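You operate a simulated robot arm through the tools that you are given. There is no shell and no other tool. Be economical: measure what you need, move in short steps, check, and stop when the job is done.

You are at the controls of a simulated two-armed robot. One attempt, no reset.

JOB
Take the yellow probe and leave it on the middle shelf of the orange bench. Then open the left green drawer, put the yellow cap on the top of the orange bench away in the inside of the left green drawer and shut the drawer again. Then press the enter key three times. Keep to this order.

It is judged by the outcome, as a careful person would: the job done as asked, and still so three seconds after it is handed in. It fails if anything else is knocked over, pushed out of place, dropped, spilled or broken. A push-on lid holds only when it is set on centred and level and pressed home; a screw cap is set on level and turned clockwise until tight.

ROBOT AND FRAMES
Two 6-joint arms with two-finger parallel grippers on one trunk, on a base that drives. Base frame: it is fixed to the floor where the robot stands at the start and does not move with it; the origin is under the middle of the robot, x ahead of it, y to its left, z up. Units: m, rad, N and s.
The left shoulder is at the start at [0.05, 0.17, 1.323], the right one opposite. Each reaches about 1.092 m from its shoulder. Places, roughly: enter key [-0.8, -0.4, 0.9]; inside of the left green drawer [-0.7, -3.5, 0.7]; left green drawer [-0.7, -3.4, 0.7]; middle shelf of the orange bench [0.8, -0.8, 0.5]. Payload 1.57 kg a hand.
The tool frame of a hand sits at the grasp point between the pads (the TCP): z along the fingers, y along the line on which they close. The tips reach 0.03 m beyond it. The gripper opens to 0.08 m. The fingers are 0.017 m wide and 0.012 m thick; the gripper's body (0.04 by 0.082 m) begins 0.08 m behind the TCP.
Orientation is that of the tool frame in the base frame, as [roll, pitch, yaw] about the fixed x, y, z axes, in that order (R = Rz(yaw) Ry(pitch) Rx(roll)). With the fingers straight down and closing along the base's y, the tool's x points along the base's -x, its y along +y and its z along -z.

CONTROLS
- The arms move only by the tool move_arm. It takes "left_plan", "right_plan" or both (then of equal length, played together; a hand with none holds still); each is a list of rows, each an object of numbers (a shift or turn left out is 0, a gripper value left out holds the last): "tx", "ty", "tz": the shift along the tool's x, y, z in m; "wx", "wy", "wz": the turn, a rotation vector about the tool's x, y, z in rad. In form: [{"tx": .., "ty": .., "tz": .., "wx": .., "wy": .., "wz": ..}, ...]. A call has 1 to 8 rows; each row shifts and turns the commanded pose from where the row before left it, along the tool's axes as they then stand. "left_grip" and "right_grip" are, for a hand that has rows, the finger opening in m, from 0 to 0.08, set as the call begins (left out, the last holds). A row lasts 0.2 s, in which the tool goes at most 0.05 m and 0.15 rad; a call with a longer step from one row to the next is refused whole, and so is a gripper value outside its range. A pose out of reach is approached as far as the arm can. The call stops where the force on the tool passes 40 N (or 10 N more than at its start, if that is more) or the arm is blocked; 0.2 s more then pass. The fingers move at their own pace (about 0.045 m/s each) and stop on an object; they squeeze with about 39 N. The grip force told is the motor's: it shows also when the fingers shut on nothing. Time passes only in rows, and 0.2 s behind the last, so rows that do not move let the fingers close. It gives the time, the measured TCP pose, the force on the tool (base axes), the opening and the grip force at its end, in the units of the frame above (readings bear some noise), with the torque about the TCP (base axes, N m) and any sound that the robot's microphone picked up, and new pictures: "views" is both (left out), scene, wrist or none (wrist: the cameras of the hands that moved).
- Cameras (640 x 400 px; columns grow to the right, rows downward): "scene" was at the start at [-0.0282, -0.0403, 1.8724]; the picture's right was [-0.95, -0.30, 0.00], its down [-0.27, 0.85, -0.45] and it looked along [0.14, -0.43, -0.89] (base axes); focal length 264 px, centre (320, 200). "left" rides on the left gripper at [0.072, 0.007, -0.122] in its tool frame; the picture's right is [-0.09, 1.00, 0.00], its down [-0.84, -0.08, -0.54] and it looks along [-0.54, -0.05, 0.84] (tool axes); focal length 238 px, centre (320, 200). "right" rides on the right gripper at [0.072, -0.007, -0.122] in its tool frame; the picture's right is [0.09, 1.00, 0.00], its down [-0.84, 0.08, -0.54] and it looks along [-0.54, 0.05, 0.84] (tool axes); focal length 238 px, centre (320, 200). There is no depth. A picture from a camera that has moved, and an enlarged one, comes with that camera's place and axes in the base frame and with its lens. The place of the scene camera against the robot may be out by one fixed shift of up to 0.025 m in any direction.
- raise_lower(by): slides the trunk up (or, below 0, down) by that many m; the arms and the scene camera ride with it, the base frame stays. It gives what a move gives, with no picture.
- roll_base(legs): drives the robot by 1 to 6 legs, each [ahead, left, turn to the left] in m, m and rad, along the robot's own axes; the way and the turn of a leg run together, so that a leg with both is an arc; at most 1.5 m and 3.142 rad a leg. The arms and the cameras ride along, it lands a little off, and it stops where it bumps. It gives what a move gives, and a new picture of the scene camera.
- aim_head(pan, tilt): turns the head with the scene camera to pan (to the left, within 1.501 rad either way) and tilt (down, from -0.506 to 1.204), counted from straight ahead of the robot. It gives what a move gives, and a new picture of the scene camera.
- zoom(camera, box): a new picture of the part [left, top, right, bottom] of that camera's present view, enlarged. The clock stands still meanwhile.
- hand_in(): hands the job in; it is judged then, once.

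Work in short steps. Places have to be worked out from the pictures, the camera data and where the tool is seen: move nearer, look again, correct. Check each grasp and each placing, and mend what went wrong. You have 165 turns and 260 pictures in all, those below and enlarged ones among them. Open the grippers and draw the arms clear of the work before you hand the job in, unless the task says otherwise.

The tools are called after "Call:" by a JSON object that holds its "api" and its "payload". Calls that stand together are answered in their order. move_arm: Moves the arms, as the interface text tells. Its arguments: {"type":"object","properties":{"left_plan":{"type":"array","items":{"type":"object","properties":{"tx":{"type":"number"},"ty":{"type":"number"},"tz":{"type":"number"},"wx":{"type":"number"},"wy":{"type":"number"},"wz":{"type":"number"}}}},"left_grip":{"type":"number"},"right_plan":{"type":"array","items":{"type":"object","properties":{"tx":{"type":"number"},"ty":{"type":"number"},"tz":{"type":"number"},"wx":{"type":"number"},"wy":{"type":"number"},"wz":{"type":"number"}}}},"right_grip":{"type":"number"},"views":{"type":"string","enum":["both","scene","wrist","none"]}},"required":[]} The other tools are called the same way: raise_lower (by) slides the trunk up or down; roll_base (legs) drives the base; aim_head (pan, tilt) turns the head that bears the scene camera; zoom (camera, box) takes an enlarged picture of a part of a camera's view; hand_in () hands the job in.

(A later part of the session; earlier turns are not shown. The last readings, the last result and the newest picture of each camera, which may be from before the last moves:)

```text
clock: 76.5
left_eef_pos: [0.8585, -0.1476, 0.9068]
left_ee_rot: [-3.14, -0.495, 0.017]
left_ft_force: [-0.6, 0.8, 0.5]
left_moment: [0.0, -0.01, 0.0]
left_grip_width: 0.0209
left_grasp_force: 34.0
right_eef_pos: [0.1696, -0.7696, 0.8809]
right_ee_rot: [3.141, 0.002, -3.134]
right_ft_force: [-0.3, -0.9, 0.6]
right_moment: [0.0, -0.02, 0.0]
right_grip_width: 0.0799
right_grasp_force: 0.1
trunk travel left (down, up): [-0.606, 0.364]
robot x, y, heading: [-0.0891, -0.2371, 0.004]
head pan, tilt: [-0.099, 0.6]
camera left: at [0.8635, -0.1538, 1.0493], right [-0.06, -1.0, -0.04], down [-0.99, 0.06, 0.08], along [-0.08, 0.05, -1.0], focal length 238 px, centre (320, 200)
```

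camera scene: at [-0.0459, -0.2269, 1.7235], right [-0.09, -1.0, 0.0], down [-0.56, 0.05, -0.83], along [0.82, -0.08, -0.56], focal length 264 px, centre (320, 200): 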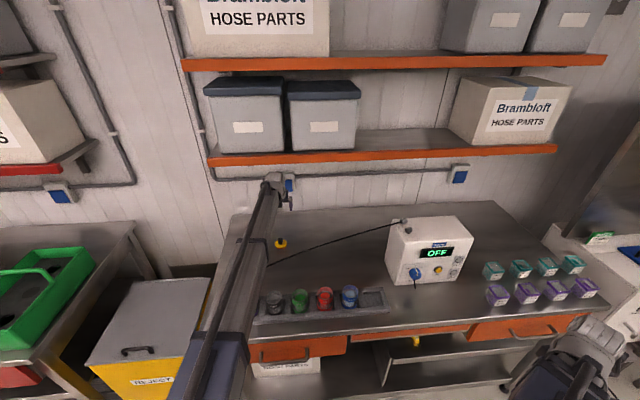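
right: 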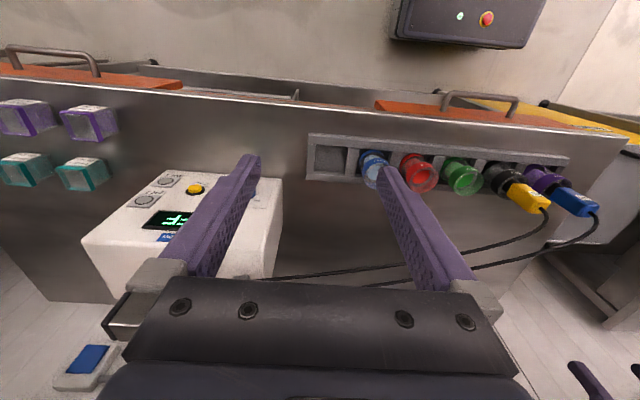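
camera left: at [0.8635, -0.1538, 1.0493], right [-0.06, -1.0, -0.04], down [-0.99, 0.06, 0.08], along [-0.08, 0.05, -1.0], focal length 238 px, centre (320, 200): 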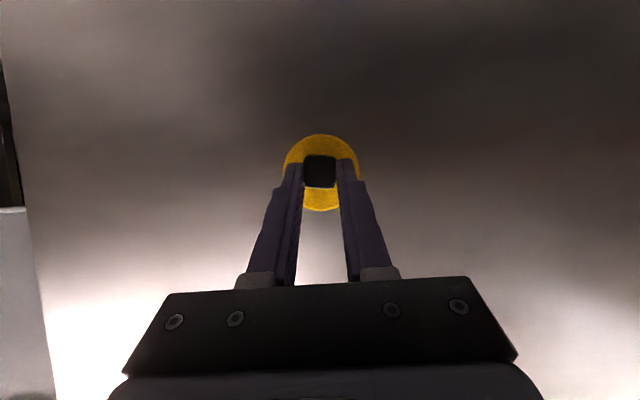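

The knob is gripped. I'll lift and check.

Call:
{"api": "raise_lower", "payload": {"by": 0.13}}

Call:
{"api": "move_arm", "payload": {"left_plan": [{"tz": -0.019, "tx": -0.035}, {"tz": -0.019, "tx": -0.035}, {"tz": -0.019, "tx": -0.035}, {"tz": -0.019, "tx": -0.035}], "views": "both"}}

```text
clock: 78.1
left_eef_pos: [0.8584, -0.1477, 1.0376]
left_ee_rot: [-3.141, -0.491, 0.016]
left_ft_force: [0.4, 0.9, -0.6]
left_moment: [0.02, 0.01, -0.01]
left_grip_width: 0.0204
left_grasp_force: 34.5
right_eef_pos: [0.1695, -0.7699, 1.0104]
right_ee_rot: [3.141, 0.0, -3.135]
right_ft_force: [-0.1, -0.6, 0.6]
right_moment: [0.0, 0.04, -0.02]
right_grip_width: 0.0803
right_grasp_force: 0.0
trunk travel left (down, up): [-0.736, 0.234]
robot x, y, heading: [-0.0887, -0.2396, 0.005]
head pan, tilt: [-0.099, 0.6]
```

```text
clock: 79.1
left_eef_pos: [0.6975, -0.1497, 1.0368]
left_ee_rot: [-3.141, -0.494, 0.018]
left_ft_force: [0.0, 0.4, -0.1]
left_moment: [0.02, 0.0, 0.0]
left_grip_width: 0.0206
left_grasp_force: 34.3
right_eef_pos: [0.1697, -0.769, 1.0113]
right_ee_rot: [3.14, 0.0, -3.134]
right_ft_force: [-0.7, 0.1, -0.3]
right_moment: [0.0, -0.03, 0.01]
right_grip_width: 0.0802
right_grasp_force: 0.0
trunk travel left (down, up): [-0.736, 0.234]
robot x, y, heading: [-0.0834, -0.2372, 0.008]
head pan, tilt: [-0.099, 0.6]
camera scene: at [-0.0466, -0.2269, 1.7095], right [-0.09, -1.0, 0.0], down [-0.56, 0.05, -0.83], along [0.82, -0.08, -0.56], focal length 264 px, centre (320, 200)
camera left: at [0.7033, -0.1563, 1.1796], right [-0.06, -1.0, -0.04], down [-0.99, 0.06, 0.08], along [-0.08, 0.05, -1.0], focal length 238 px, centre (320, 200)
```

scene: 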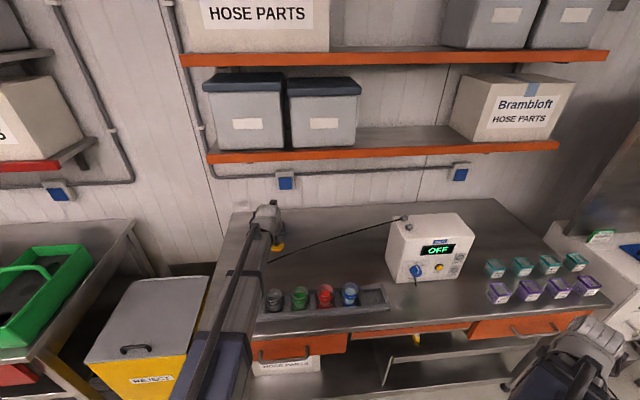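
left: 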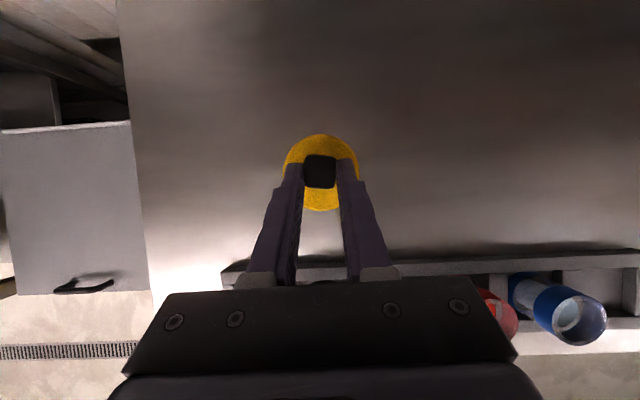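

The cap is securely held. I'll raise, pull the left arm in, and look toward the route to the green drawers.

Call:
{"api": "raise_lower", "payload": {"by": 0.2}}

Call:
{"api": "move_arm", "payload": {"left_plan": [{"tz": -0.022, "tx": -0.04}, {"tz": -0.022, "tx": -0.04}, {"tz": -0.022, "tx": -0.04}, {"tz": -0.022, "tx": -0.04}, {"tz": -0.022, "tx": -0.04}, {"tz": -0.022, "tx": -0.04}, {"tz": -0.022, "tx": -0.04}], "views": "none"}}

Call:
{"api": "aim_head", "payload": {"pan": -1.5, "tilt": 0.5}}

```text
clock: 81.2
left_eef_pos: [0.6989, -0.1498, 1.2375]
left_ee_rot: [-3.14, -0.495, 0.017]
left_ft_force: [0.4, -0.1, -1.0]
left_moment: [-0.02, 0.01, -0.01]
left_grip_width: 0.0206
left_grasp_force: 33.6
right_eef_pos: [0.1703, -0.7696, 1.2111]
right_ee_rot: [-3.141, 0.0, -3.135]
right_ft_force: [0.3, 0.0, 0.9]
right_moment: [0.01, -0.01, -0.03]
right_grip_width: 0.08
right_grasp_force: 0.0
trunk travel left (down, up): [-0.936, 0.034]
robot x, y, heading: [-0.0839, -0.2364, 0.006]
head pan, tilt: [-0.099, 0.6]
```

```text
clock: 82.8
left_eef_pos: [0.4597, -0.1679, 1.2369]
left_ee_rot: [-3.141, -0.492, 0.016]
left_ft_force: [0.3, -0.2, 0.7]
left_moment: [0.01, 0.0, -0.03]
left_grip_width: 0.0208
left_grasp_force: 33.8
left hand out of reach, approached as far as the arm can: row 6, 7
right_eef_pos: [0.1694, -0.7678, 1.2106]
right_ee_rot: [3.141, 0.0, -3.135]
right_ft_force: [-0.3, 0.2, -0.3]
right_moment: [-0.03, 0.01, -0.02]
right_grip_width: 0.0798
right_grasp_force: 0.1
trunk travel left (down, up): [-0.936, 0.034]
robot x, y, heading: [-0.0826, -0.2378, 0.007]
head pan, tilt: [-0.099, 0.6]
```

```text
clock: 84.4
left_eef_pos: [0.4595, -0.1678, 1.2365]
left_ee_rot: [-3.141, -0.492, 0.018]
left_ft_force: [0.0, -0.3, 0.0]
left_moment: [-0.03, -0.03, -0.02]
left_grip_width: 0.0209
left_grasp_force: 33.7
right_eef_pos: [0.17, -0.7703, 1.2095]
right_ee_rot: [3.141, -0.001, -3.135]
right_ft_force: [-0.5, -0.9, -0.4]
right_moment: [-0.01, 0.0, -0.02]
right_grip_width: 0.0801
right_grasp_force: 0.1
trunk travel left (down, up): [-0.936, 0.034]
robot x, y, heading: [-0.0843, -0.2408, 0.005]
head pan, tilt: [-1.499, 0.499]
camera scene: at [-0.127, -0.3093, 1.9186], right [-1.0, -0.08, 0.0], down [-0.04, 0.48, -0.88], along [0.07, -0.88, -0.48], focal length 264 px, centre (320, 200)
```

scene: 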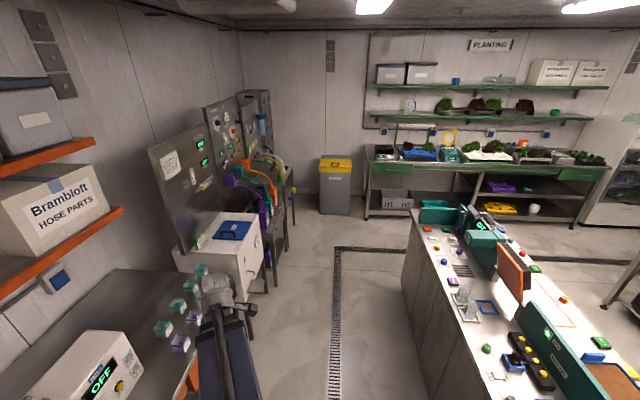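

I can see the green bench on the far wall, with the left green drawer at about (-0.78, -3.4, 0.71), and the aisle is open. I'll back slightly and strafe down the aisle.

Call:
{"api": "roll_base", "payload": {"legs": [[-0.1, 0, 0], [0, -1.2, 0], [0, -1.0, 0]]}}

```text
clock: 96.0
left_eef_pos: [0.3734, -2.3723, 1.2369]
left_ee_rot: [-3.14, -0.493, 0.023]
left_ft_force: [-0.2, -0.2, -0.5]
left_moment: [0.01, 0.0, 0.02]
left_grip_width: 0.0207
left_grasp_force: 34.1
right_eef_pos: [0.088, -2.9775, 1.211]
right_ee_rot: [3.141, -0.002, -3.128]
right_ft_force: [-1.0, 0.5, 1.1]
right_moment: [0.04, -0.03, 0.0]
right_grip_width: 0.0801
right_grasp_force: 0.0
trunk travel left (down, up): [-0.936, 0.034]
robot x, y, heading: [-0.1734, -2.4489, 0.013]
head pan, tilt: [-1.499, 0.499]
camera scene: at [-0.2121, -2.5192, 1.9186], right [-1.0, -0.08, 0.0], down [-0.04, 0.48, -0.88], along [0.07, -0.87, -0.48], focal length 264 px, centre (320, 200)
```

scene: 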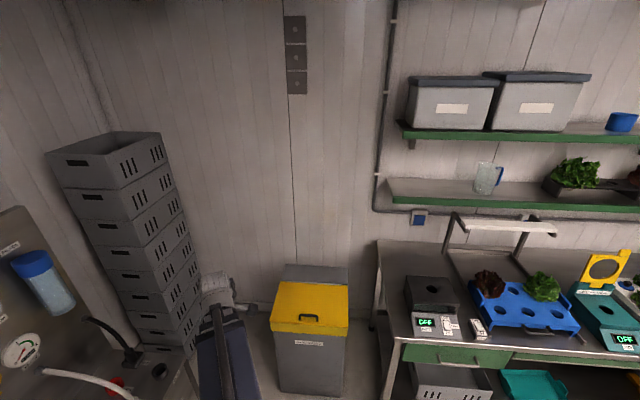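

The way is clear. I'll turn right to face the green bench.

Call:
{"api": "roll_base", "payload": {"legs": [[0, 0, -0.79], [0, 0, -0.79]]}}

Call:
{"api": "aim_head", "payload": {"pan": -0.5, "tilt": 0.7}}

```text
clock: 100.6
left_eef_pos: [-0.102, -2.9944, 1.2353]
left_ee_rot: [-3.141, -0.493, -1.554]
left_ft_force: [-0.3, -0.2, 0.1]
left_moment: [0.02, -0.01, 0.01]
left_grip_width: 0.0209
left_grasp_force: 33.9
right_eef_pos: [-0.7035, -2.703, 1.2105]
right_ee_rot: [3.141, 0.0, 1.578]
right_ft_force: [-0.1, -0.6, 0.3]
right_moment: [0.0, 0.01, 0.0]
right_grip_width: 0.0801
right_grasp_force: 0.1
trunk travel left (down, up): [-0.936, 0.034]
robot x, y, heading: [-0.1687, -2.4475, -1.563]
head pan, tilt: [-1.499, 0.499]
camera scene: at [-0.2709, -2.3943, 1.9186], right [-0.08, 1.0, 0.0], down [0.48, 0.04, -0.88], along [-0.88, -0.07, -0.48], focal length 264 px, centre (320, 200)
```

scene: 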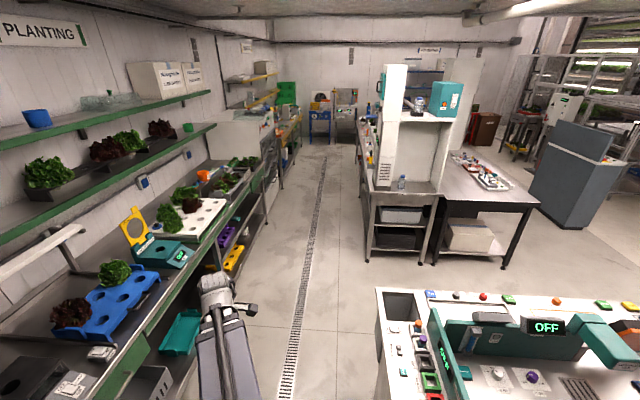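

```text
clock: 101.8
left_eef_pos: [-0.1029, -2.9949, 1.2377]
left_ee_rot: [-3.14, -0.493, -1.555]
left_ft_force: [-0.6, 0.2, 0.2]
left_moment: [-0.01, 0.0, 0.01]
left_grip_width: 0.021
left_grasp_force: 34.6
right_eef_pos: [-0.7043, -2.7033, 1.21]
right_ee_rot: [-3.14, 0.001, 1.578]
right_ft_force: [1.7, 0.4, 0.3]
right_moment: [0.0, -0.04, 0.03]
right_grip_width: 0.0799
right_grasp_force: 0.1
trunk travel left (down, up): [-0.936, 0.034]
robot x, y, heading: [-0.1702, -2.4451, -1.565]
head pan, tilt: [-0.499, 0.7]
camera scene: at [-0.2204, -2.4622, 1.9009], right [-0.88, 0.47, 0.0], down [0.31, 0.57, -0.77], along [-0.36, -0.67, -0.64], focal length 264 px, centre (320, 200)
```

scene: 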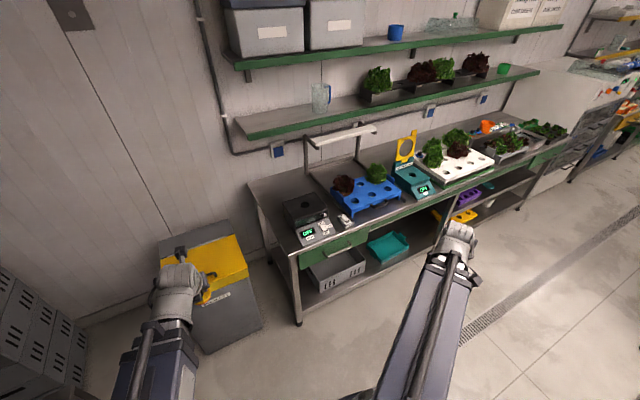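

The green bench's left drawer shows at about (330, 250). I'll zoom in.

Call:
{"api": "zoom", "payload": {"camera": "scene", "box": [260, 170, 480, 310]}}

```text
2.86 times, centred on (370, 240) of scene
camera zoom: at [-0.2204, -2.4622, 1.9009], right [-0.88, 0.47, 0.0], down [0.31, 0.57, -0.77], along [-0.36, -0.67, -0.64], focal length 755 px, centre (177, 86)
```

zoom: 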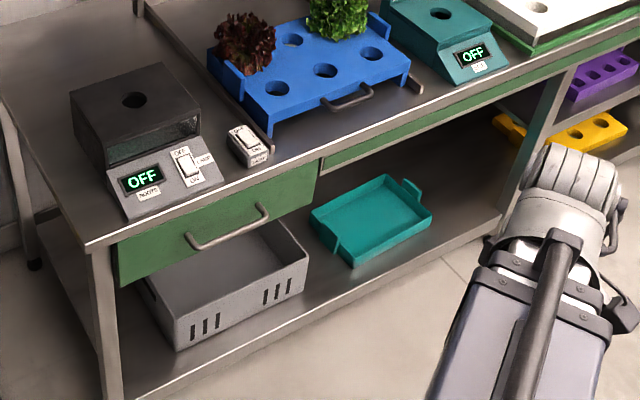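

The drawer has a horizontal bar handle at roughly (-0.73, -3.21, 0.78), in line with the right hand. I'll pitch the right hand to point forward.

Call:
{"api": "move_arm", "payload": {"right_plan": [{"wy": -0.14, "tx": -0.031}, {"wy": -0.14, "tx": -0.031}, {"wy": -0.14, "tx": -0.031}, {"wy": -0.14, "tx": -0.031}, {"wy": -0.14, "tx": -0.031}, {"wy": -0.14, "tx": -0.031}, {"wy": -0.14, "tx": -0.031}, {"wy": -0.14, "tx": -0.031}], "views": "none"}}

Call:
{"api": "move_arm", "payload": {"right_plan": [{"wy": -0.15, "tx": -0.033}, {"wy": -0.15, "tx": -0.033}, {"wy": -0.14, "tx": -0.031}, {"wz": 0.15}, {"wz": 0.15}, {"wz": 0.15}, {"wz": 0.15}, {"wz": 0.15}], "views": "none"}}

Call:
{"api": "move_arm", "payload": {"right_plan": [{"wz": 0.15}, {"wz": 0.15}, {"wz": 0.15}, {"wz": 0.15}, {"wz": 0.15}, {"wz": 0.07}], "views": "both"}}

```text
clock: 103.6
left_eef_pos: [-0.1023, -2.9943, 1.237]
left_ee_rot: [-3.14, -0.493, -1.553]
left_ft_force: [0.5, -0.4, 0.1]
left_moment: [0.02, 0.01, 0.04]
left_grip_width: 0.0207
left_grasp_force: 34.8
right_eef_pos: [-0.7025, -2.9105, 1.3351]
right_ee_rot: [3.14, 1.119, 1.577]
right_ft_force: [-0.2, 0.3, -0.2]
right_moment: [-0.01, 0.03, 0.01]
right_grip_width: 0.08
right_grasp_force: 0.1
right hand out of reach, approached as far as the arm can: row 2, 3, 5
trunk travel left (down, up): [-0.936, 0.034]
robot x, y, heading: [-0.1721, -2.446, -1.56]
head pan, tilt: [-0.499, 0.7]
```

```text
clock: 105.4
left_eef_pos: [-0.1009, -2.9954, 1.2374]
left_ee_rot: [-3.139, -0.492, -1.553]
left_ft_force: [-1.2, 0.4, -0.8]
left_moment: [-0.03, -0.03, 0.01]
left_grip_width: 0.021
left_grasp_force: 34.3
right_eef_pos: [-0.7013, -2.9405, 1.4273]
right_ee_rot: [1.586, 0.819, 0.018]
right_ft_force: [0.0, 1.4, 0.1]
right_moment: [-0.03, -0.02, -0.01]
right_grip_width: 0.0801
right_grasp_force: 0.1
right hand out of reach, approached as far as the arm can: row 2
trunk travel left (down, up): [-0.936, 0.034]
robot x, y, heading: [-0.1742, -2.4446, -1.559]
head pan, tilt: [-0.499, 0.7]
```

```text
clock: 106.8
left_eef_pos: [-0.1017, -2.9943, 1.2368]
left_ee_rot: [-3.139, -0.49, -1.553]
left_ft_force: [0.2, 0.7, 0.1]
left_moment: [-0.01, 0.03, 0.0]
left_grip_width: 0.021
left_grasp_force: 33.8
right_eef_pos: [-0.7024, -2.9405, 1.4292]
right_ee_rot: [1.582, -0.003, 0.005]
right_ft_force: [0.1, 0.5, 0.0]
right_moment: [0.02, -0.01, 0.0]
right_grip_width: 0.0799
right_grasp_force: 0.0
trunk travel left (down, up): [-0.936, 0.034]
robot x, y, heading: [-0.1751, -2.4469, -1.563]
head pan, tilt: [-0.499, 0.7]
camera scene: at [-0.2203, -2.4622, 1.9009], right [-0.88, 0.47, 0.0], down [0.3, 0.57, -0.76], along [-0.36, -0.67, -0.64], focal length 264 px, centre (320, 200)
camera right: at [-0.6307, -2.8184, 1.4229], right [0.09, -0.01, 1.0], down [-0.84, 0.54, 0.08], along [-0.53, -0.84, 0.04], focal length 238 px, centre (320, 200)
```

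scene: 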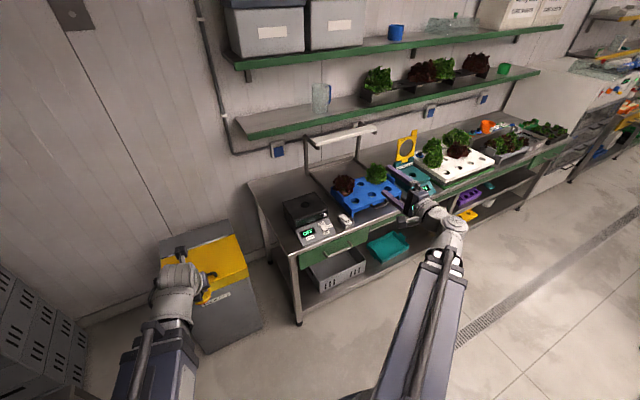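
right: 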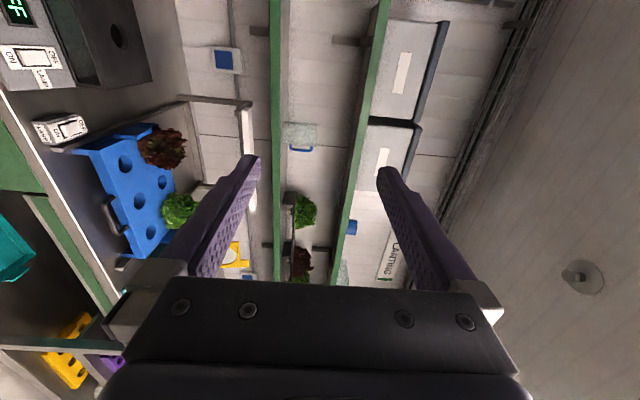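

The orientation is good. I'll lower the trunk to the handle height, with everything clear of the bench.

Call:
{"api": "raise_lower", "payload": {"by": -0.4}}

Call:
{"api": "raise_lower", "payload": {"by": -0.24}}

Call:
{"api": "aim_head", "payload": {"pan": -0.6, "tilt": 0.5}}

Call:
{"api": "zoom", "payload": {"camera": "right", "box": [0, 0, 640, 400]}}

```text
clock: 110.7
left_eef_pos: [-0.1026, -2.9945, 0.8376]
left_ee_rot: [-3.139, -0.493, -1.552]
left_ft_force: [0.1, -0.4, 0.0]
left_moment: [-0.02, 0.02, 0.02]
left_grip_width: 0.0206
left_grasp_force: 33.6
right_eef_pos: [-0.7024, -2.9395, 1.0283]
right_ee_rot: [1.581, 0.002, 0.007]
right_ft_force: [0.5, 0.5, 0.3]
right_moment: [0.02, -0.02, 0.01]
right_grip_width: 0.0802
right_grasp_force: 0.1
trunk travel left (down, up): [-0.536, 0.434]
robot x, y, heading: [-0.1721, -2.448, -1.563]
head pan, tilt: [-0.499, 0.7]
```

```text
clock: 113.2
left_eef_pos: [-0.1022, -2.9953, 0.5962]
left_ee_rot: [-3.14, -0.491, -1.552]
left_ft_force: [0.5, -0.9, -0.4]
left_moment: [0.0, 0.01, -0.01]
left_grip_width: 0.0208
left_grasp_force: 34.4
right_eef_pos: [-0.7019, -2.9398, 0.7889]
right_ee_rot: [1.582, 0.002, 0.007]
right_ft_force: [-0.1, 0.9, 0.1]
right_moment: [-0.01, 0.0, 0.0]
right_grip_width: 0.0801
right_grasp_force: 0.2
trunk travel left (down, up): [-0.296, 0.674]
robot x, y, heading: [-0.1718, -2.4444, -1.562]
head pan, tilt: [-0.499, 0.7]
```

```text
clock: 113.9
left_eef_pos: [-0.1026, -2.9935, 0.5961]
left_ee_rot: [-3.14, -0.492, -1.553]
left_ft_force: [0.3, 0.3, -1.2]
left_moment: [0.0, -0.01, 0.04]
left_grip_width: 0.0208
left_grasp_force: 34.1
right_eef_pos: [-0.7026, -2.9402, 0.7883]
right_ee_rot: [1.581, 0.002, 0.008]
right_ft_force: [-0.1, 0.6, 0.0]
right_moment: [0.01, 0.0, 0.0]
right_grip_width: 0.0798
right_grasp_force: 0.1
trunk travel left (down, up): [-0.296, 0.674]
robot x, y, heading: [-0.1756, -2.4475, -1.563]
head pan, tilt: [-0.6, 0.499]
camera scene: at [-0.231, -2.4627, 1.2785], right [-0.83, 0.56, 0.0], down [0.27, 0.4, -0.88], along [-0.49, -0.73, -0.48], focal length 264 px, centre (320, 200)
```

scene: 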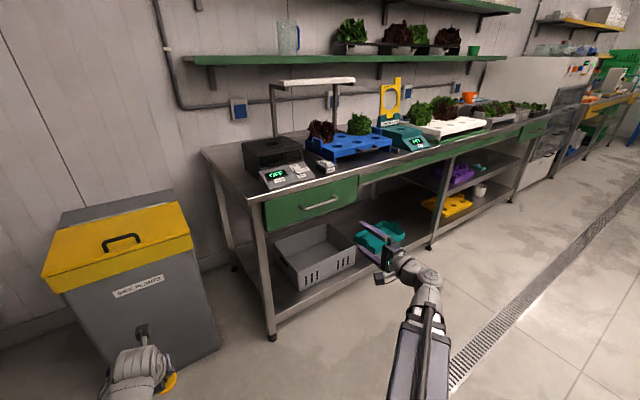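

```text
1.00 times, centred on (320, 200) of right (not enlarged: the box is as wide or as high as the picture)
camera zoom: at [-0.6308, -2.8184, 0.7827], right [0.09, -0.01, 1.0], down [-0.84, 0.54, 0.08], along [-0.53, -0.84, 0.04], focal length 238 px, centre (320, 200)
```

zoom: 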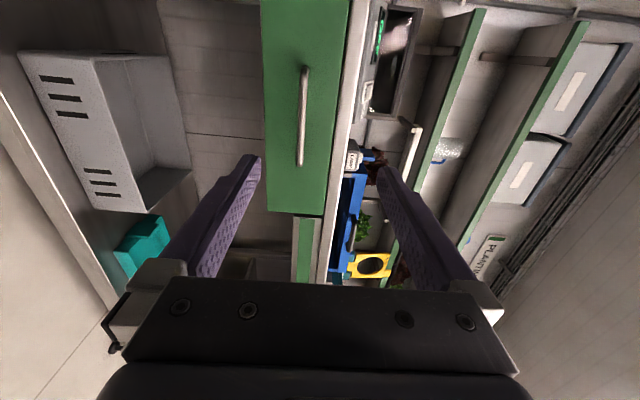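

The handle works out at about (-0.718, -3.187, 0.759). I'll lower 0.029 m, then approach to 10 cm short of it and look again.

Call:
{"api": "raise_lower", "payload": {"by": -0.029}}

Call:
{"api": "move_arm", "payload": {"right_plan": [{"tz": 0.045, "tx": -0.008}, {"tz": 0.045, "tx": -0.008}, {"tz": 0.045}], "right_grip": 0.06, "views": "wrist"}}

Call:
{"api": "zoom", "payload": {"camera": "right", "box": [220, 60, 420, 185]}}

```text
clock: 114.6
left_eef_pos: [-0.1026, -2.9943, 0.5685]
left_ee_rot: [-3.141, -0.492, -1.554]
left_ft_force: [1.2, -0.1, 0.9]
left_moment: [0.04, 0.0, 0.0]
left_grip_width: 0.0208
left_grasp_force: 34.0
right_eef_pos: [-0.7014, -2.9399, 0.7597]
right_ee_rot: [1.582, 0.002, 0.007]
right_ft_force: [-0.6, 0.3, 0.7]
right_moment: [-0.02, 0.01, -0.04]
right_grip_width: 0.08
right_grasp_force: 0.1
trunk travel left (down, up): [-0.267, 0.703]
robot x, y, heading: [-0.1757, -2.447, -1.562]
head pan, tilt: [-0.6, 0.499]
```

```text
clock: 115.4
left_eef_pos: [-0.1024, -2.9953, 0.5689]
left_ee_rot: [-3.141, -0.493, -1.554]
left_ft_force: [0.1, -0.2, 0.0]
left_moment: [0.01, -0.02, 0.03]
left_grip_width: 0.021
left_grasp_force: 34.0
right_eef_pos: [-0.7168, -3.0777, 0.7593]
right_ee_rot: [1.585, 0.002, 0.006]
right_ft_force: [1.0, -0.6, 0.3]
right_moment: [-0.01, 0.04, 0.0]
right_grip_width: 0.06
right_grasp_force: 0.1
trunk travel left (down, up): [-0.267, 0.703]
robot x, y, heading: [-0.1685, -2.4453, -1.567]
head pan, tilt: [-0.6, 0.499]
camera right: at [-0.6463, -2.9559, 0.7536], right [0.09, -0.01, 1.0], down [-0.84, 0.54, 0.08], along [-0.53, -0.84, 0.04], focal length 238 px, centre (320, 200)
```

right: 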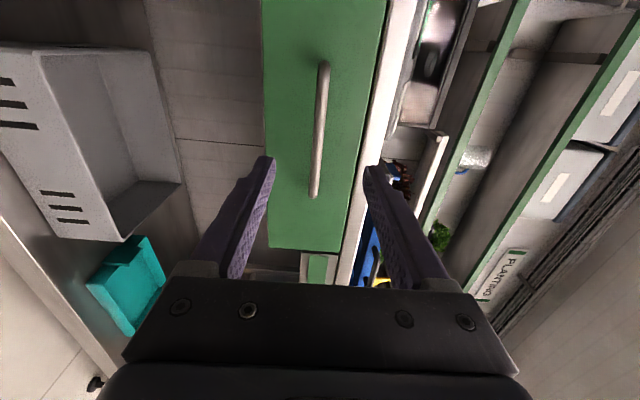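

```text
3.20 times, centred on (320, 122) of right
camera zoom: at [-0.6463, -2.9559, 0.7536], right [0.09, -0.01, 1.0], down [-0.84, 0.54, 0.08], along [-0.53, -0.84, 0.04], focal length 763 px, centre (320, 448)
```

zoom: 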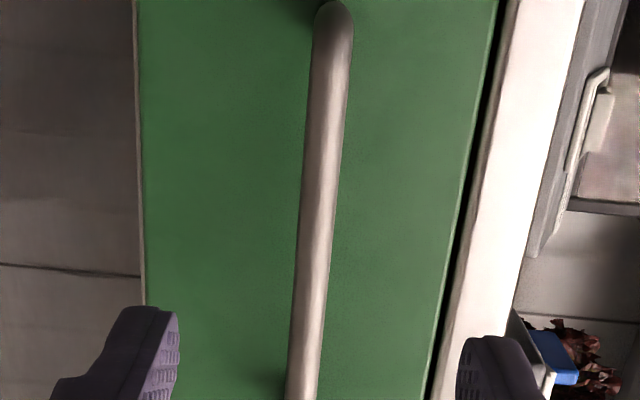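

Re-triangulating the handle's ends gives a bar from x≈-0.66 to -0.82 at y≈-3.245, z≈0.757. I'll advance 0.1 m and check.

Call:
{"api": "move_arm", "payload": {"right_plan": [{"tz": 0.035, "tx": -0.009}, {"tz": 0.035, "tx": -0.009}, {"tz": 0.035}], "views": "wrist"}}

```text
clock: 116.2
left_eef_pos: [-0.103, -2.9944, 0.5681]
left_ee_rot: [-3.14, -0.491, -1.553]
left_ft_force: [-0.1, -0.5, 0.0]
left_moment: [-0.01, -0.02, -0.02]
left_grip_width: 0.0208
left_grasp_force: 34.5
right_eef_pos: [-0.7364, -3.1831, 0.759]
right_ee_rot: [1.582, 0.001, 0.005]
right_ft_force: [0.6, 0.6, 0.1]
right_moment: [0.01, -0.01, -0.02]
right_grip_width: 0.06
right_grasp_force: 0.1
trunk travel left (down, up): [-0.267, 0.703]
robot x, y, heading: [-0.1732, -2.4481, -1.565]
head pan, tilt: [-0.6, 0.499]
camera right: at [-0.663, -3.0604, 0.7535], right [0.09, -0.01, 1.0], down [-0.84, 0.54, 0.09], along [-0.53, -0.84, 0.04], focal length 238 px, centre (320, 200)
```

right: 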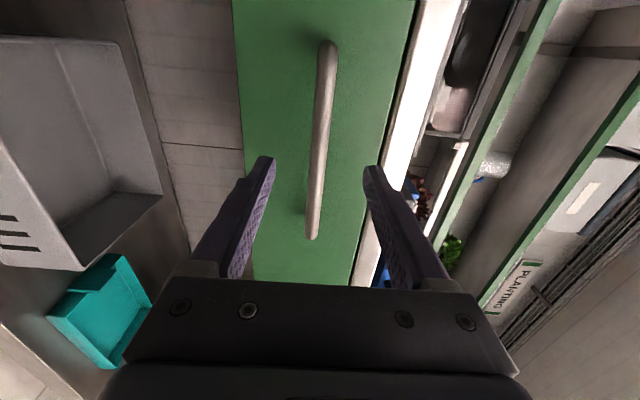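

The bar is at y≈-3.234, centred between the fingers vertically. I'll advance 0.04 m and close on it.

Call:
{"api": "move_arm", "payload": {"right_plan": [{"tz": 0.02}, {"tz": 0.02}], "views": "wrist"}}

Call:
{"api": "move_arm", "payload": {"right_plan": [{}, {}, {}, {}, {}], "right_grip": 0.0, "views": "wrist"}}

```text
clock: 116.8
left_eef_pos: [-0.1026, -2.9946, 0.5682]
left_ee_rot: [-3.139, -0.493, -1.553]
left_ft_force: [-0.1, -0.5, 0.2]
left_moment: [0.02, 0.04, 0.02]
left_grip_width: 0.0207
left_grasp_force: 33.8
right_eef_pos: [-0.7354, -3.2206, 0.7597]
right_ee_rot: [1.585, 0.002, 0.008]
right_ft_force: [-0.5, -0.7, 0.6]
right_moment: [-0.01, 0.03, 0.02]
right_grip_width: 0.0602
right_grasp_force: 0.2
trunk travel left (down, up): [-0.267, 0.703]
robot x, y, heading: [-0.1692, -2.447, -1.564]
head pan, tilt: [-0.6, 0.499]
camera right: at [-0.6633, -3.0997, 0.7536], right [0.09, -0.01, 1.0], down [-0.84, 0.54, 0.09], along [-0.53, -0.84, 0.04], focal length 238 px, centre (320, 200)
```

right: 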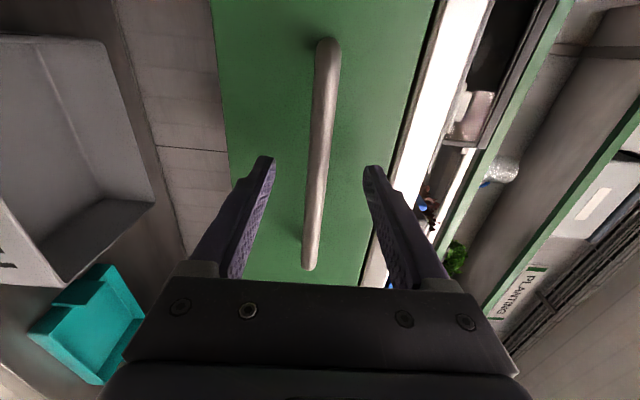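

```text
clock: 118.0
left_eef_pos: [-0.1027, -2.9936, 0.5673]
left_ee_rot: [-3.139, -0.489, -1.553]
left_ft_force: [0.1, 0.1, 0.0]
left_moment: [-0.01, -0.01, 0.02]
left_grip_width: 0.0209
left_grasp_force: 33.9
right_eef_pos: [-0.7348, -3.2217, 0.7572]
right_ee_rot: [1.584, 0.002, 0.005]
right_ft_force: [6.0, 10.3, -21.3]
right_moment: [0.47, 0.0, -0.15]
right_grip_width: 0.0139
right_grasp_force: 30.6
trunk travel left (down, up): [-0.267, 0.703]
robot x, y, heading: [-0.1744, -2.4495, -1.567]
head pan, tilt: [-0.6, 0.499]
camera right: at [-0.6631, -3.0996, 0.752], right [0.09, -0.01, 1.0], down [-0.84, 0.53, 0.09], along [-0.53, -0.85, 0.04], focal length 238 px, centre (320, 200)
```

right: 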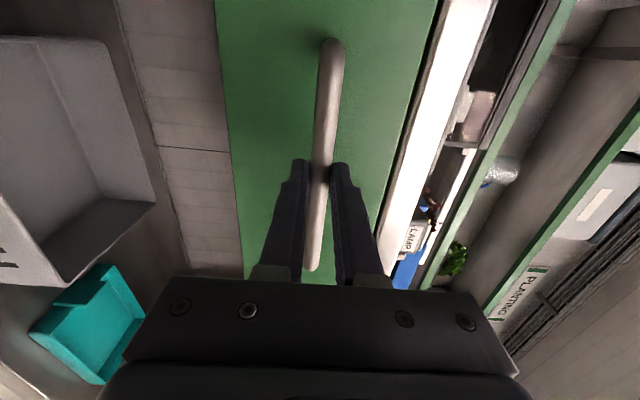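

The bar is gripped, slightly below the hand's centre. I'll relieve that with a few millimetres of lowering, then pull the drawer open by drawing the hand straight back.

Call:
{"api": "raise_lower", "payload": {"by": -0.004}}

Call:
{"api": "move_arm", "payload": {"right_plan": [{"tz": -0.03}, {"tz": -0.03}, {"tz": -0.03}, {"tz": -0.03}, {"tz": -0.03}], "views": "both"}}

```text
clock: 118.6
left_eef_pos: [-0.1018, -2.9953, 0.5647]
left_ee_rot: [-3.141, -0.493, -1.553]
left_ft_force: [-0.7, 0.1, -0.5]
left_moment: [0.02, -0.03, -0.01]
left_grip_width: 0.021
left_grasp_force: 33.6
right_eef_pos: [-0.735, -3.2211, 0.7567]
right_ee_rot: [1.58, -0.002, 0.006]
right_ft_force: [-0.8, -1.0, 12.5]
right_moment: [-0.28, -0.04, 0.77]
right_grip_width: 0.0137
right_grasp_force: 30.0
trunk travel left (down, up): [-0.263, 0.707]
robot x, y, heading: [-0.1704, -2.4471, -1.562]
head pan, tilt: [-0.6, 0.499]
```

```text
clock: 119.8
left_eef_pos: [-0.1027, -2.9944, 0.5635]
left_ee_rot: [3.141, -0.491, -1.553]
left_ft_force: [-0.9, -0.3, -0.1]
left_moment: [0.0, 0.0, -0.02]
left_grip_width: 0.021
left_grasp_force: 33.9
right_eef_pos: [-0.7339, -3.0695, 0.7567]
right_ee_rot: [1.578, 0.003, 0.006]
right_ft_force: [1.6, 0.7, 18.1]
right_moment: [-0.37, -0.09, -0.87]
right_grip_width: 0.0138
right_grasp_force: 30.1
trunk travel left (down, up): [-0.263, 0.707]
robot x, y, heading: [-0.174, -2.445, -1.562]
head pan, tilt: [-0.6, 0.499]
camera scene: at [-0.2298, -2.4615, 1.2456], right [-0.83, 0.56, 0.0], down [0.27, 0.4, -0.88], along [-0.49, -0.73, -0.48], focal length 264 px, centre (320, 200)
camera right: at [-0.6629, -2.9481, 0.7509], right [0.09, -0.01, 1.0], down [-0.84, 0.54, 0.08], along [-0.53, -0.84, 0.04], focal length 238 px, centre (320, 200)
```

scene: 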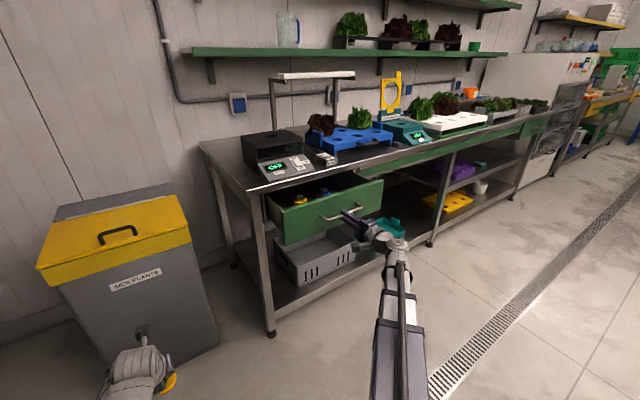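
right: 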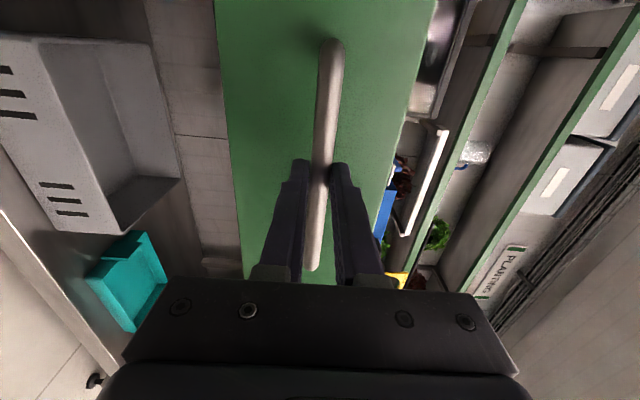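

The drawer is open 15 cm and there are items inside. I'll pull about 8 cm more.

Call:
{"api": "move_arm", "payload": {"right_plan": [{"tz": -0.03}, {"tz": -0.03}, {"tz": -0.02}], "views": "none"}}

Call:
{"api": "zoom", "payload": {"camera": "scene", "box": [240, 120, 480, 270]}}

```text
clock: 120.6
left_eef_pos: [-0.1016, -2.9944, 0.5636]
left_ee_rot: [3.141, -0.493, -1.551]
left_ft_force: [0.2, -0.6, 0.2]
left_moment: [-0.01, 0.03, -0.01]
left_grip_width: 0.0208
left_grasp_force: 33.6
right_eef_pos: [-0.7356, -2.988, 0.7572]
right_ee_rot: [1.577, 0.001, 0.007]
right_ft_force: [5.4, 1.3, 16.4]
right_moment: [-0.39, -0.07, -0.68]
right_grip_width: 0.0136
right_grasp_force: 30.1
trunk travel left (down, up): [-0.263, 0.707]
robot x, y, heading: [-0.171, -2.4469, -1.564]
head pan, tilt: [-0.6, 0.499]
```

```text
2.67 times, centred on (360, 195) of scene
camera zoom: at [-0.2297, -2.4617, 1.2457], right [-0.83, 0.56, 0.0], down [0.27, 0.4, -0.88], along [-0.49, -0.73, -0.48], focal length 705 px, centre (213, 213)
```

zoom: 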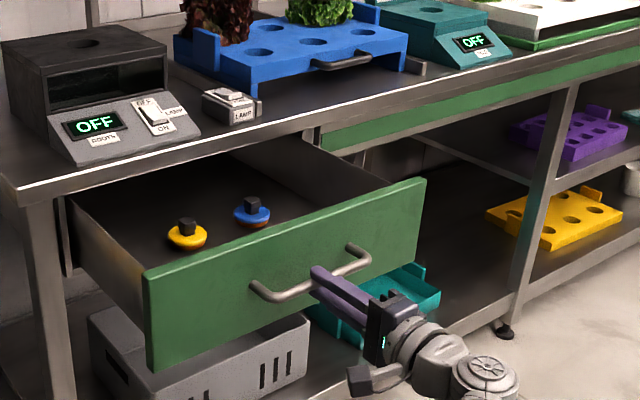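

Inside are a yellow and a blue cap toward the back, with free space at the front left. I'll pull 5 cm more, then release the handle and back off.

Call:
{"api": "move_arm", "payload": {"right_plan": [{"tz": -0.025}, {"tz": -0.025}], "views": "none"}}

Call:
{"api": "move_arm", "payload": {"right_plan": [{}, {}, {}], "right_grip": 0.06, "views": "none"}}

Call:
{"api": "move_arm", "payload": {"right_plan": [{"tz": -0.03}, {"tz": -0.03}], "views": "both"}}

```text
clock: 121.2
left_eef_pos: [-0.1018, -2.9946, 0.5652]
left_ee_rot: [-3.141, -0.492, -1.552]
left_ft_force: [0.2, -0.3, 0.0]
left_moment: [0.03, 0.0, 0.0]
left_grip_width: 0.0207
left_grasp_force: 33.7
right_eef_pos: [-0.7338, -2.9409, 0.7565]
right_ee_rot: [1.579, 0.0, 0.007]
right_ft_force: [6.1, 0.7, 19.5]
right_moment: [-0.48, -0.11, 0.29]
right_grip_width: 0.0138
right_grasp_force: 30.2
right hand out of reach, approached as far as the arm can: row 1
trunk travel left (down, up): [-0.263, 0.707]
robot x, y, heading: [-0.1699, -2.4417, -1.566]
head pan, tilt: [-0.6, 0.499]
```

```text
clock: 122.0
left_eef_pos: [-0.1018, -2.9947, 0.5641]
left_ee_rot: [-3.14, -0.491, -1.554]
left_ft_force: [0.7, 0.0, -0.3]
left_moment: [-0.02, 0.01, -0.03]
left_grip_width: 0.0207
left_grasp_force: 34.6
right_eef_pos: [-0.7353, -2.9422, 0.7556]
right_ee_rot: [1.583, 0.002, 0.007]
right_ft_force: [-0.9, -0.6, 0.2]
right_moment: [0.0, 0.02, -0.01]
right_grip_width: 0.0602
right_grasp_force: 0.1
trunk travel left (down, up): [-0.263, 0.707]
robot x, y, heading: [-0.1711, -2.447, -1.564]
head pan, tilt: [-0.6, 0.499]
```

```text
clock: 122.6
left_eef_pos: [-0.1023, -2.9946, 0.564]
left_ee_rot: [-3.14, -0.492, -1.553]
left_ft_force: [-0.5, 0.2, -0.5]
left_moment: [0.03, 0.0, 0.0]
left_grip_width: 0.0207
left_grasp_force: 33.9
right_eef_pos: [-0.7366, -2.8827, 0.7561]
right_ee_rot: [1.582, 0.001, 0.007]
right_ft_force: [0.0, -0.9, -0.1]
right_moment: [0.02, 0.02, 0.03]
right_grip_width: 0.06
right_grasp_force: 0.2
trunk travel left (down, up): [-0.263, 0.707]
robot x, y, heading: [-0.1705, -2.4452, -1.566]
head pan, tilt: [-0.6, 0.499]
camera scene: at [-0.231, -2.4629, 1.2456], right [-0.83, 0.56, 0.0], down [0.27, 0.4, -0.88], along [-0.49, -0.73, -0.48], focal length 264 px, centre (320, 200)
camera right: at [-0.6654, -2.7607, 0.7495], right [0.09, -0.01, 1.0], down [-0.84, 0.53, 0.09], along [-0.53, -0.84, 0.04], focal length 238 px, centre (320, 200)
```

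scene: 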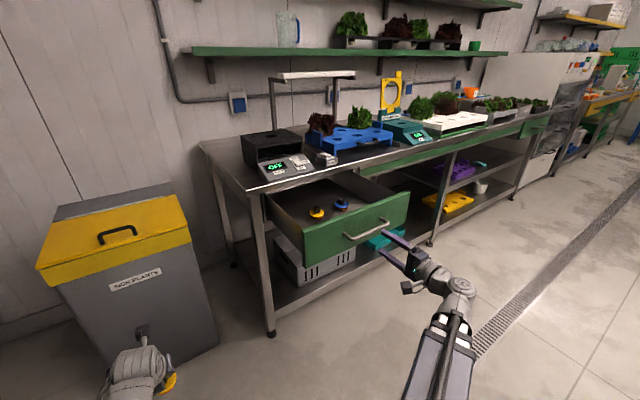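
right: 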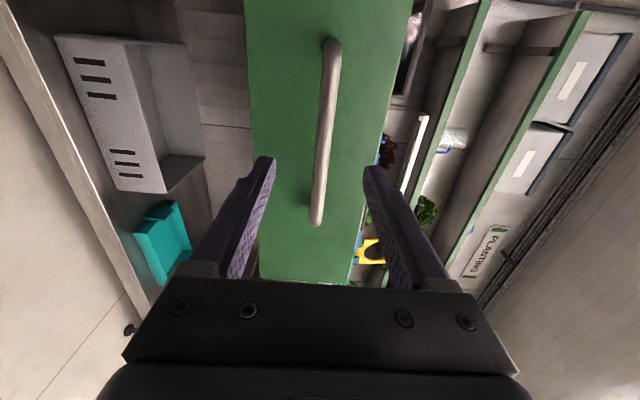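

The drawer is well open and the handle is released. I'll raise the trunk so both hands clear the drawer, then shift the base right and slightly forward.

Call:
{"api": "raise_lower", "payload": {"by": 0.4}}

Call:
{"api": "roll_base", "payload": {"legs": [[0.07, 0, 0], [0, -0.25, 0]]}}

Call:
{"api": "aim_head", "payload": {"pan": -0.3, "tilt": 0.85}}

```text
clock: 126.4
left_eef_pos: [-0.1018, -2.994, 0.9635]
left_ee_rot: [-3.141, -0.493, -1.554]
left_ft_force: [-0.7, -0.3, -0.7]
left_moment: [-0.02, -0.01, 0.03]
left_grip_width: 0.0208
left_grasp_force: 33.7
right_eef_pos: [-0.7375, -2.8829, 1.155]
right_ee_rot: [1.583, 0.003, 0.008]
right_ft_force: [0.0, 0.9, -0.9]
right_moment: [0.0, 0.01, 0.0]
right_grip_width: 0.06
right_grasp_force: 0.0
trunk travel left (down, up): [-0.663, 0.307]
robot x, y, heading: [-0.1735, -2.4432, -1.563]
head pan, tilt: [-0.6, 0.499]
```

```text
clock: 128.8
left_eef_pos: [-0.3586, -3.0647, 0.9644]
left_ee_rot: [-3.138, -0.49, -1.556]
left_ft_force: [-0.1, 0.1, 0.5]
left_moment: [0.02, -0.01, -0.01]
left_grip_width: 0.0208
left_grasp_force: 34.3
right_eef_pos: [-0.9933, -2.9512, 1.1551]
right_ee_rot: [1.583, 0.0, 0.003]
right_ft_force: [0.0, -0.2, -0.1]
right_moment: [-0.01, 0.01, 0.01]
right_grip_width: 0.0601
right_grasp_force: 0.0
trunk travel left (down, up): [-0.663, 0.307]
robot x, y, heading: [-0.4271, -2.5178, -1.566]
head pan, tilt: [-0.6, 0.499]
camera scene: at [-0.4865, -2.5326, 1.6455], right [-0.83, 0.56, 0.0], down [0.27, 0.4, -0.88], along [-0.49, -0.73, -0.48], focal length 264 px, centre (320, 200)
```

scene: 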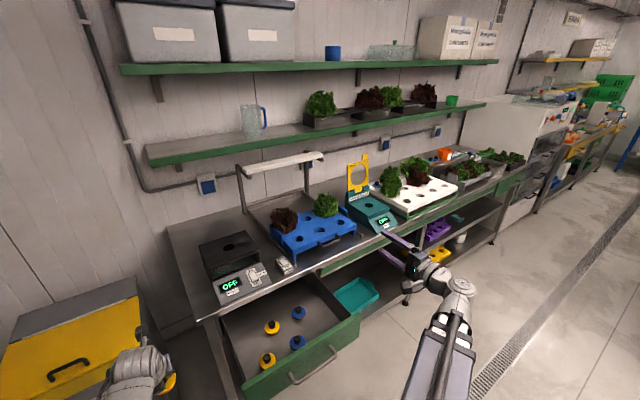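

```text
clock: 129.7
left_eef_pos: [-0.3576, -3.0641, 0.9637]
left_ee_rot: [-3.141, -0.493, -1.556]
left_ft_force: [0.7, -0.5, -0.2]
left_moment: [0.01, 0.01, -0.01]
left_grip_width: 0.0209
left_grasp_force: 34.3
right_eef_pos: [-0.9927, -2.9517, 1.1551]
right_ee_rot: [1.582, 0.001, 0.003]
right_ft_force: [-0.4, -1.1, 0.3]
right_moment: [0.0, -0.01, -0.02]
right_grip_width: 0.0602
right_grasp_force: 0.1
trunk travel left (down, up): [-0.663, 0.307]
robot x, y, heading: [-0.4282, -2.5148, -1.566]
head pan, tilt: [-0.3, 0.85]
camera scene: at [-0.4569, -2.5321, 1.6157], right [-0.96, 0.29, 0.0], down [0.22, 0.72, -0.66], along [-0.19, -0.63, -0.75], focal length 264 px, centre (320, 200)
```

scene: 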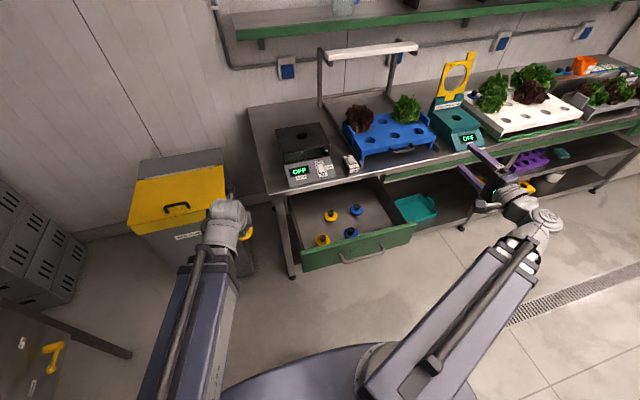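

Four caps already sit in the drawer: two yellow and two blue, in the left and middle. The right part, around (-0.87, -3.1), is free. I'll move the right arm outward first, then swing the left hand over.

Call:
{"api": "move_arm", "payload": {"right_plan": [{"tx": -0.04}, {"tx": -0.04}, {"tx": -0.04, "tz": -0.03}], "views": "none"}}

Call:
{"api": "move_arm", "payload": {"left_plan": [{"ty": 0.046}, {"ty": 0.046}, {"ty": 0.046}, {"ty": 0.046}, {"ty": 0.046}, {"ty": 0.046}, {"ty": 0.046}, {"ty": 0.046}], "views": "both"}}

```text
clock: 130.5
left_eef_pos: [-0.3578, -3.0645, 0.9638]
left_ee_rot: [-3.14, -0.491, -1.557]
left_ft_force: [-0.4, -0.2, -0.9]
left_moment: [-0.01, -0.03, -0.05]
left_grip_width: 0.0209
left_grasp_force: 34.2
right_eef_pos: [-1.1151, -2.9201, 1.1546]
right_ee_rot: [1.582, 0.001, 0.005]
right_ft_force: [-1.0, 0.4, -0.8]
right_moment: [0.02, 0.02, -0.01]
right_grip_width: 0.0599
right_grasp_force: 0.1
trunk travel left (down, up): [-0.663, 0.307]
robot x, y, heading: [-0.4246, -2.5171, -1.566]
head pan, tilt: [-0.3, 0.85]
```

```text
clock: 132.3
left_eef_pos: [-0.7264, -3.072, 0.9646]
left_ee_rot: [-3.14, -0.492, -1.554]
left_ft_force: [0.7, -0.5, -0.4]
left_moment: [0.02, 0.0, -0.04]
left_grip_width: 0.0207
left_grasp_force: 34.1
right_eef_pos: [-1.1145, -2.9202, 1.1547]
right_ee_rot: [1.585, 0.001, 0.003]
right_ft_force: [-0.2, -0.1, -0.6]
right_moment: [-0.04, -0.01, 0.01]
right_grip_width: 0.0601
right_grasp_force: 0.0
trunk travel left (down, up): [-0.663, 0.307]
robot x, y, heading: [-0.4261, -2.5143, -1.567]
head pan, tilt: [-0.3, 0.85]
camera scene: at [-0.4575, -2.5322, 1.6156], right [-0.96, 0.29, 0.0], down [0.22, 0.72, -0.66], along [-0.19, -0.63, -0.75], focal length 264 px, centre (320, 200)
camera left: at [-0.7336, -3.0769, 1.1059], right [-1.0, 0.07, -0.05], down [0.06, 0.99, 0.08], along [0.05, 0.08, -1.0], focal length 238 px, centre (320, 200)
```

scene: 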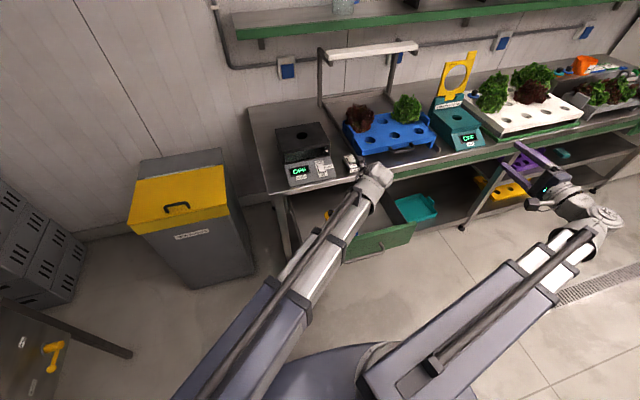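
left: 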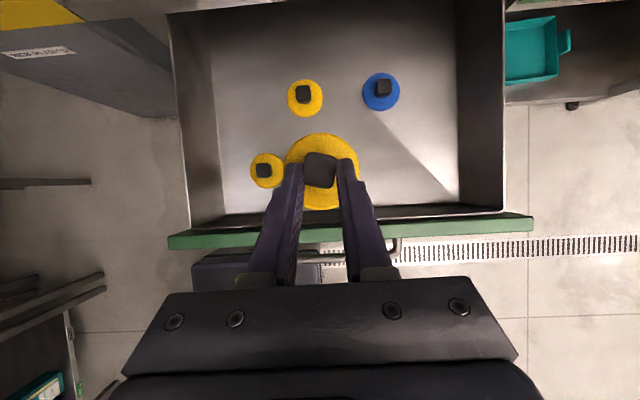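

From above I can see the four caps and the free space on the right. I'll move over to about (-0.875, -3.113), which puts the cap at y≈-3.125.

Call:
{"api": "move_arm", "payload": {"left_plan": [{"ty": 0.037, "tz": 0.0046, "tx": 0.0086}, {"ty": 0.037, "tz": 0.0046, "tx": 0.0086}, {"ty": 0.037, "tz": 0.0046, "tx": 0.0086}, {"ty": 0.037, "tz": 0.0047, "tx": 0.0086}], "views": "wrist"}}

```text
clock: 133.3
left_eef_pos: [-0.8745, -3.112, 0.9636]
left_ee_rot: [-3.139, -0.492, -1.557]
left_ft_force: [-0.1, -0.2, -1.2]
left_moment: [-0.01, 0.0, 0.0]
left_grip_width: 0.0206
left_grasp_force: 34.3
right_eef_pos: [-1.1147, -2.921, 1.1548]
right_ee_rot: [1.583, 0.001, 0.003]
right_ft_force: [0.3, -0.1, 0.2]
right_moment: [-0.01, -0.01, 0.05]
right_grip_width: 0.0597
right_grasp_force: 0.0
trunk travel left (down, up): [-0.663, 0.307]
robot x, y, heading: [-0.4258, -2.5151, -1.562]
head pan, tilt: [-0.3, 0.85]
camera left: at [-0.8829, -3.1183, 1.106], right [-1.0, 0.07, -0.05], down [0.06, 0.99, 0.08], along [0.05, 0.08, -1.0], focal length 238 px, centre (320, 200)
```

left: 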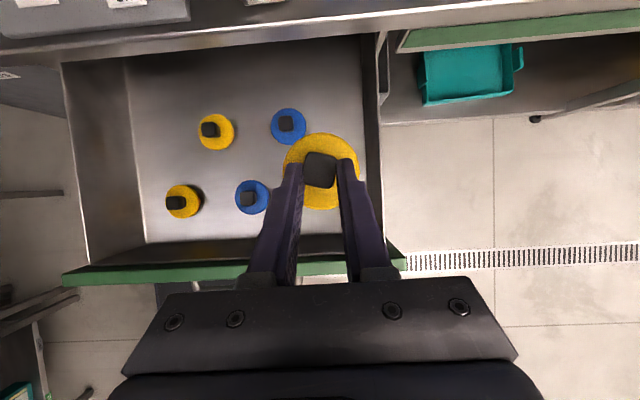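

Clear below. I'll lower most of the way.

Call:
{"api": "raise_lower", "payload": {"by": -0.17}}

Call:
{"api": "zoom", "payload": {"camera": "left", "box": [0, 0, 640, 400]}}

Call:
{"api": "zoom", "payload": {"camera": "scene", "box": [280, 80, 520, 230]}}

```text
clock: 135.2
left_eef_pos: [-0.875, -3.1134, 0.7933]
left_ee_rot: [-3.14, -0.491, -1.557]
left_ft_force: [0.0, -0.3, -0.6]
left_moment: [-0.01, 0.01, -0.03]
left_grip_width: 0.0208
left_grasp_force: 34.2
right_eef_pos: [-1.1137, -2.9202, 0.9851]
right_ee_rot: [1.582, 0.003, 0.003]
right_ft_force: [0.5, 0.3, -0.3]
right_moment: [0.0, 0.02, 0.0]
right_grip_width: 0.0599
right_grasp_force: 0.1
trunk travel left (down, up): [-0.493, 0.477]
robot x, y, heading: [-0.4244, -2.5196, -1.569]
head pan, tilt: [-0.3, 0.85]
```

```text
1.00 times, centred on (320, 200) of left (not enlarged: the box is as wide or as high as the picture)
camera zoom: at [-0.8817, -3.118, 0.9363], right [-1.0, 0.07, -0.04], down [0.06, 0.99, 0.08], along [0.05, 0.08, -1.0], focal length 238 px, centre (320, 200)
```

zoom: 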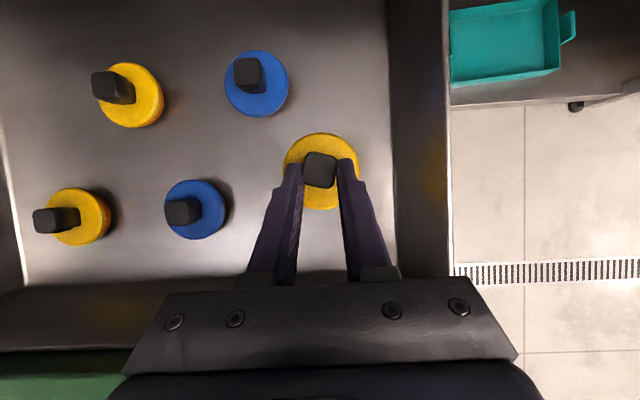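

```text
2.67 times, centred on (400, 155) of scene
camera zoom: at [-0.4567, -2.5321, 1.4457], right [-0.96, 0.29, 0.0], down [0.22, 0.72, -0.66], along [-0.19, -0.63, -0.75], focal length 705 px, centre (107, 320)
```

zoom: 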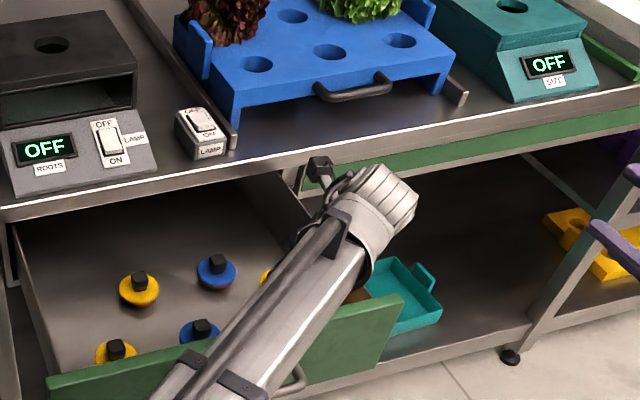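

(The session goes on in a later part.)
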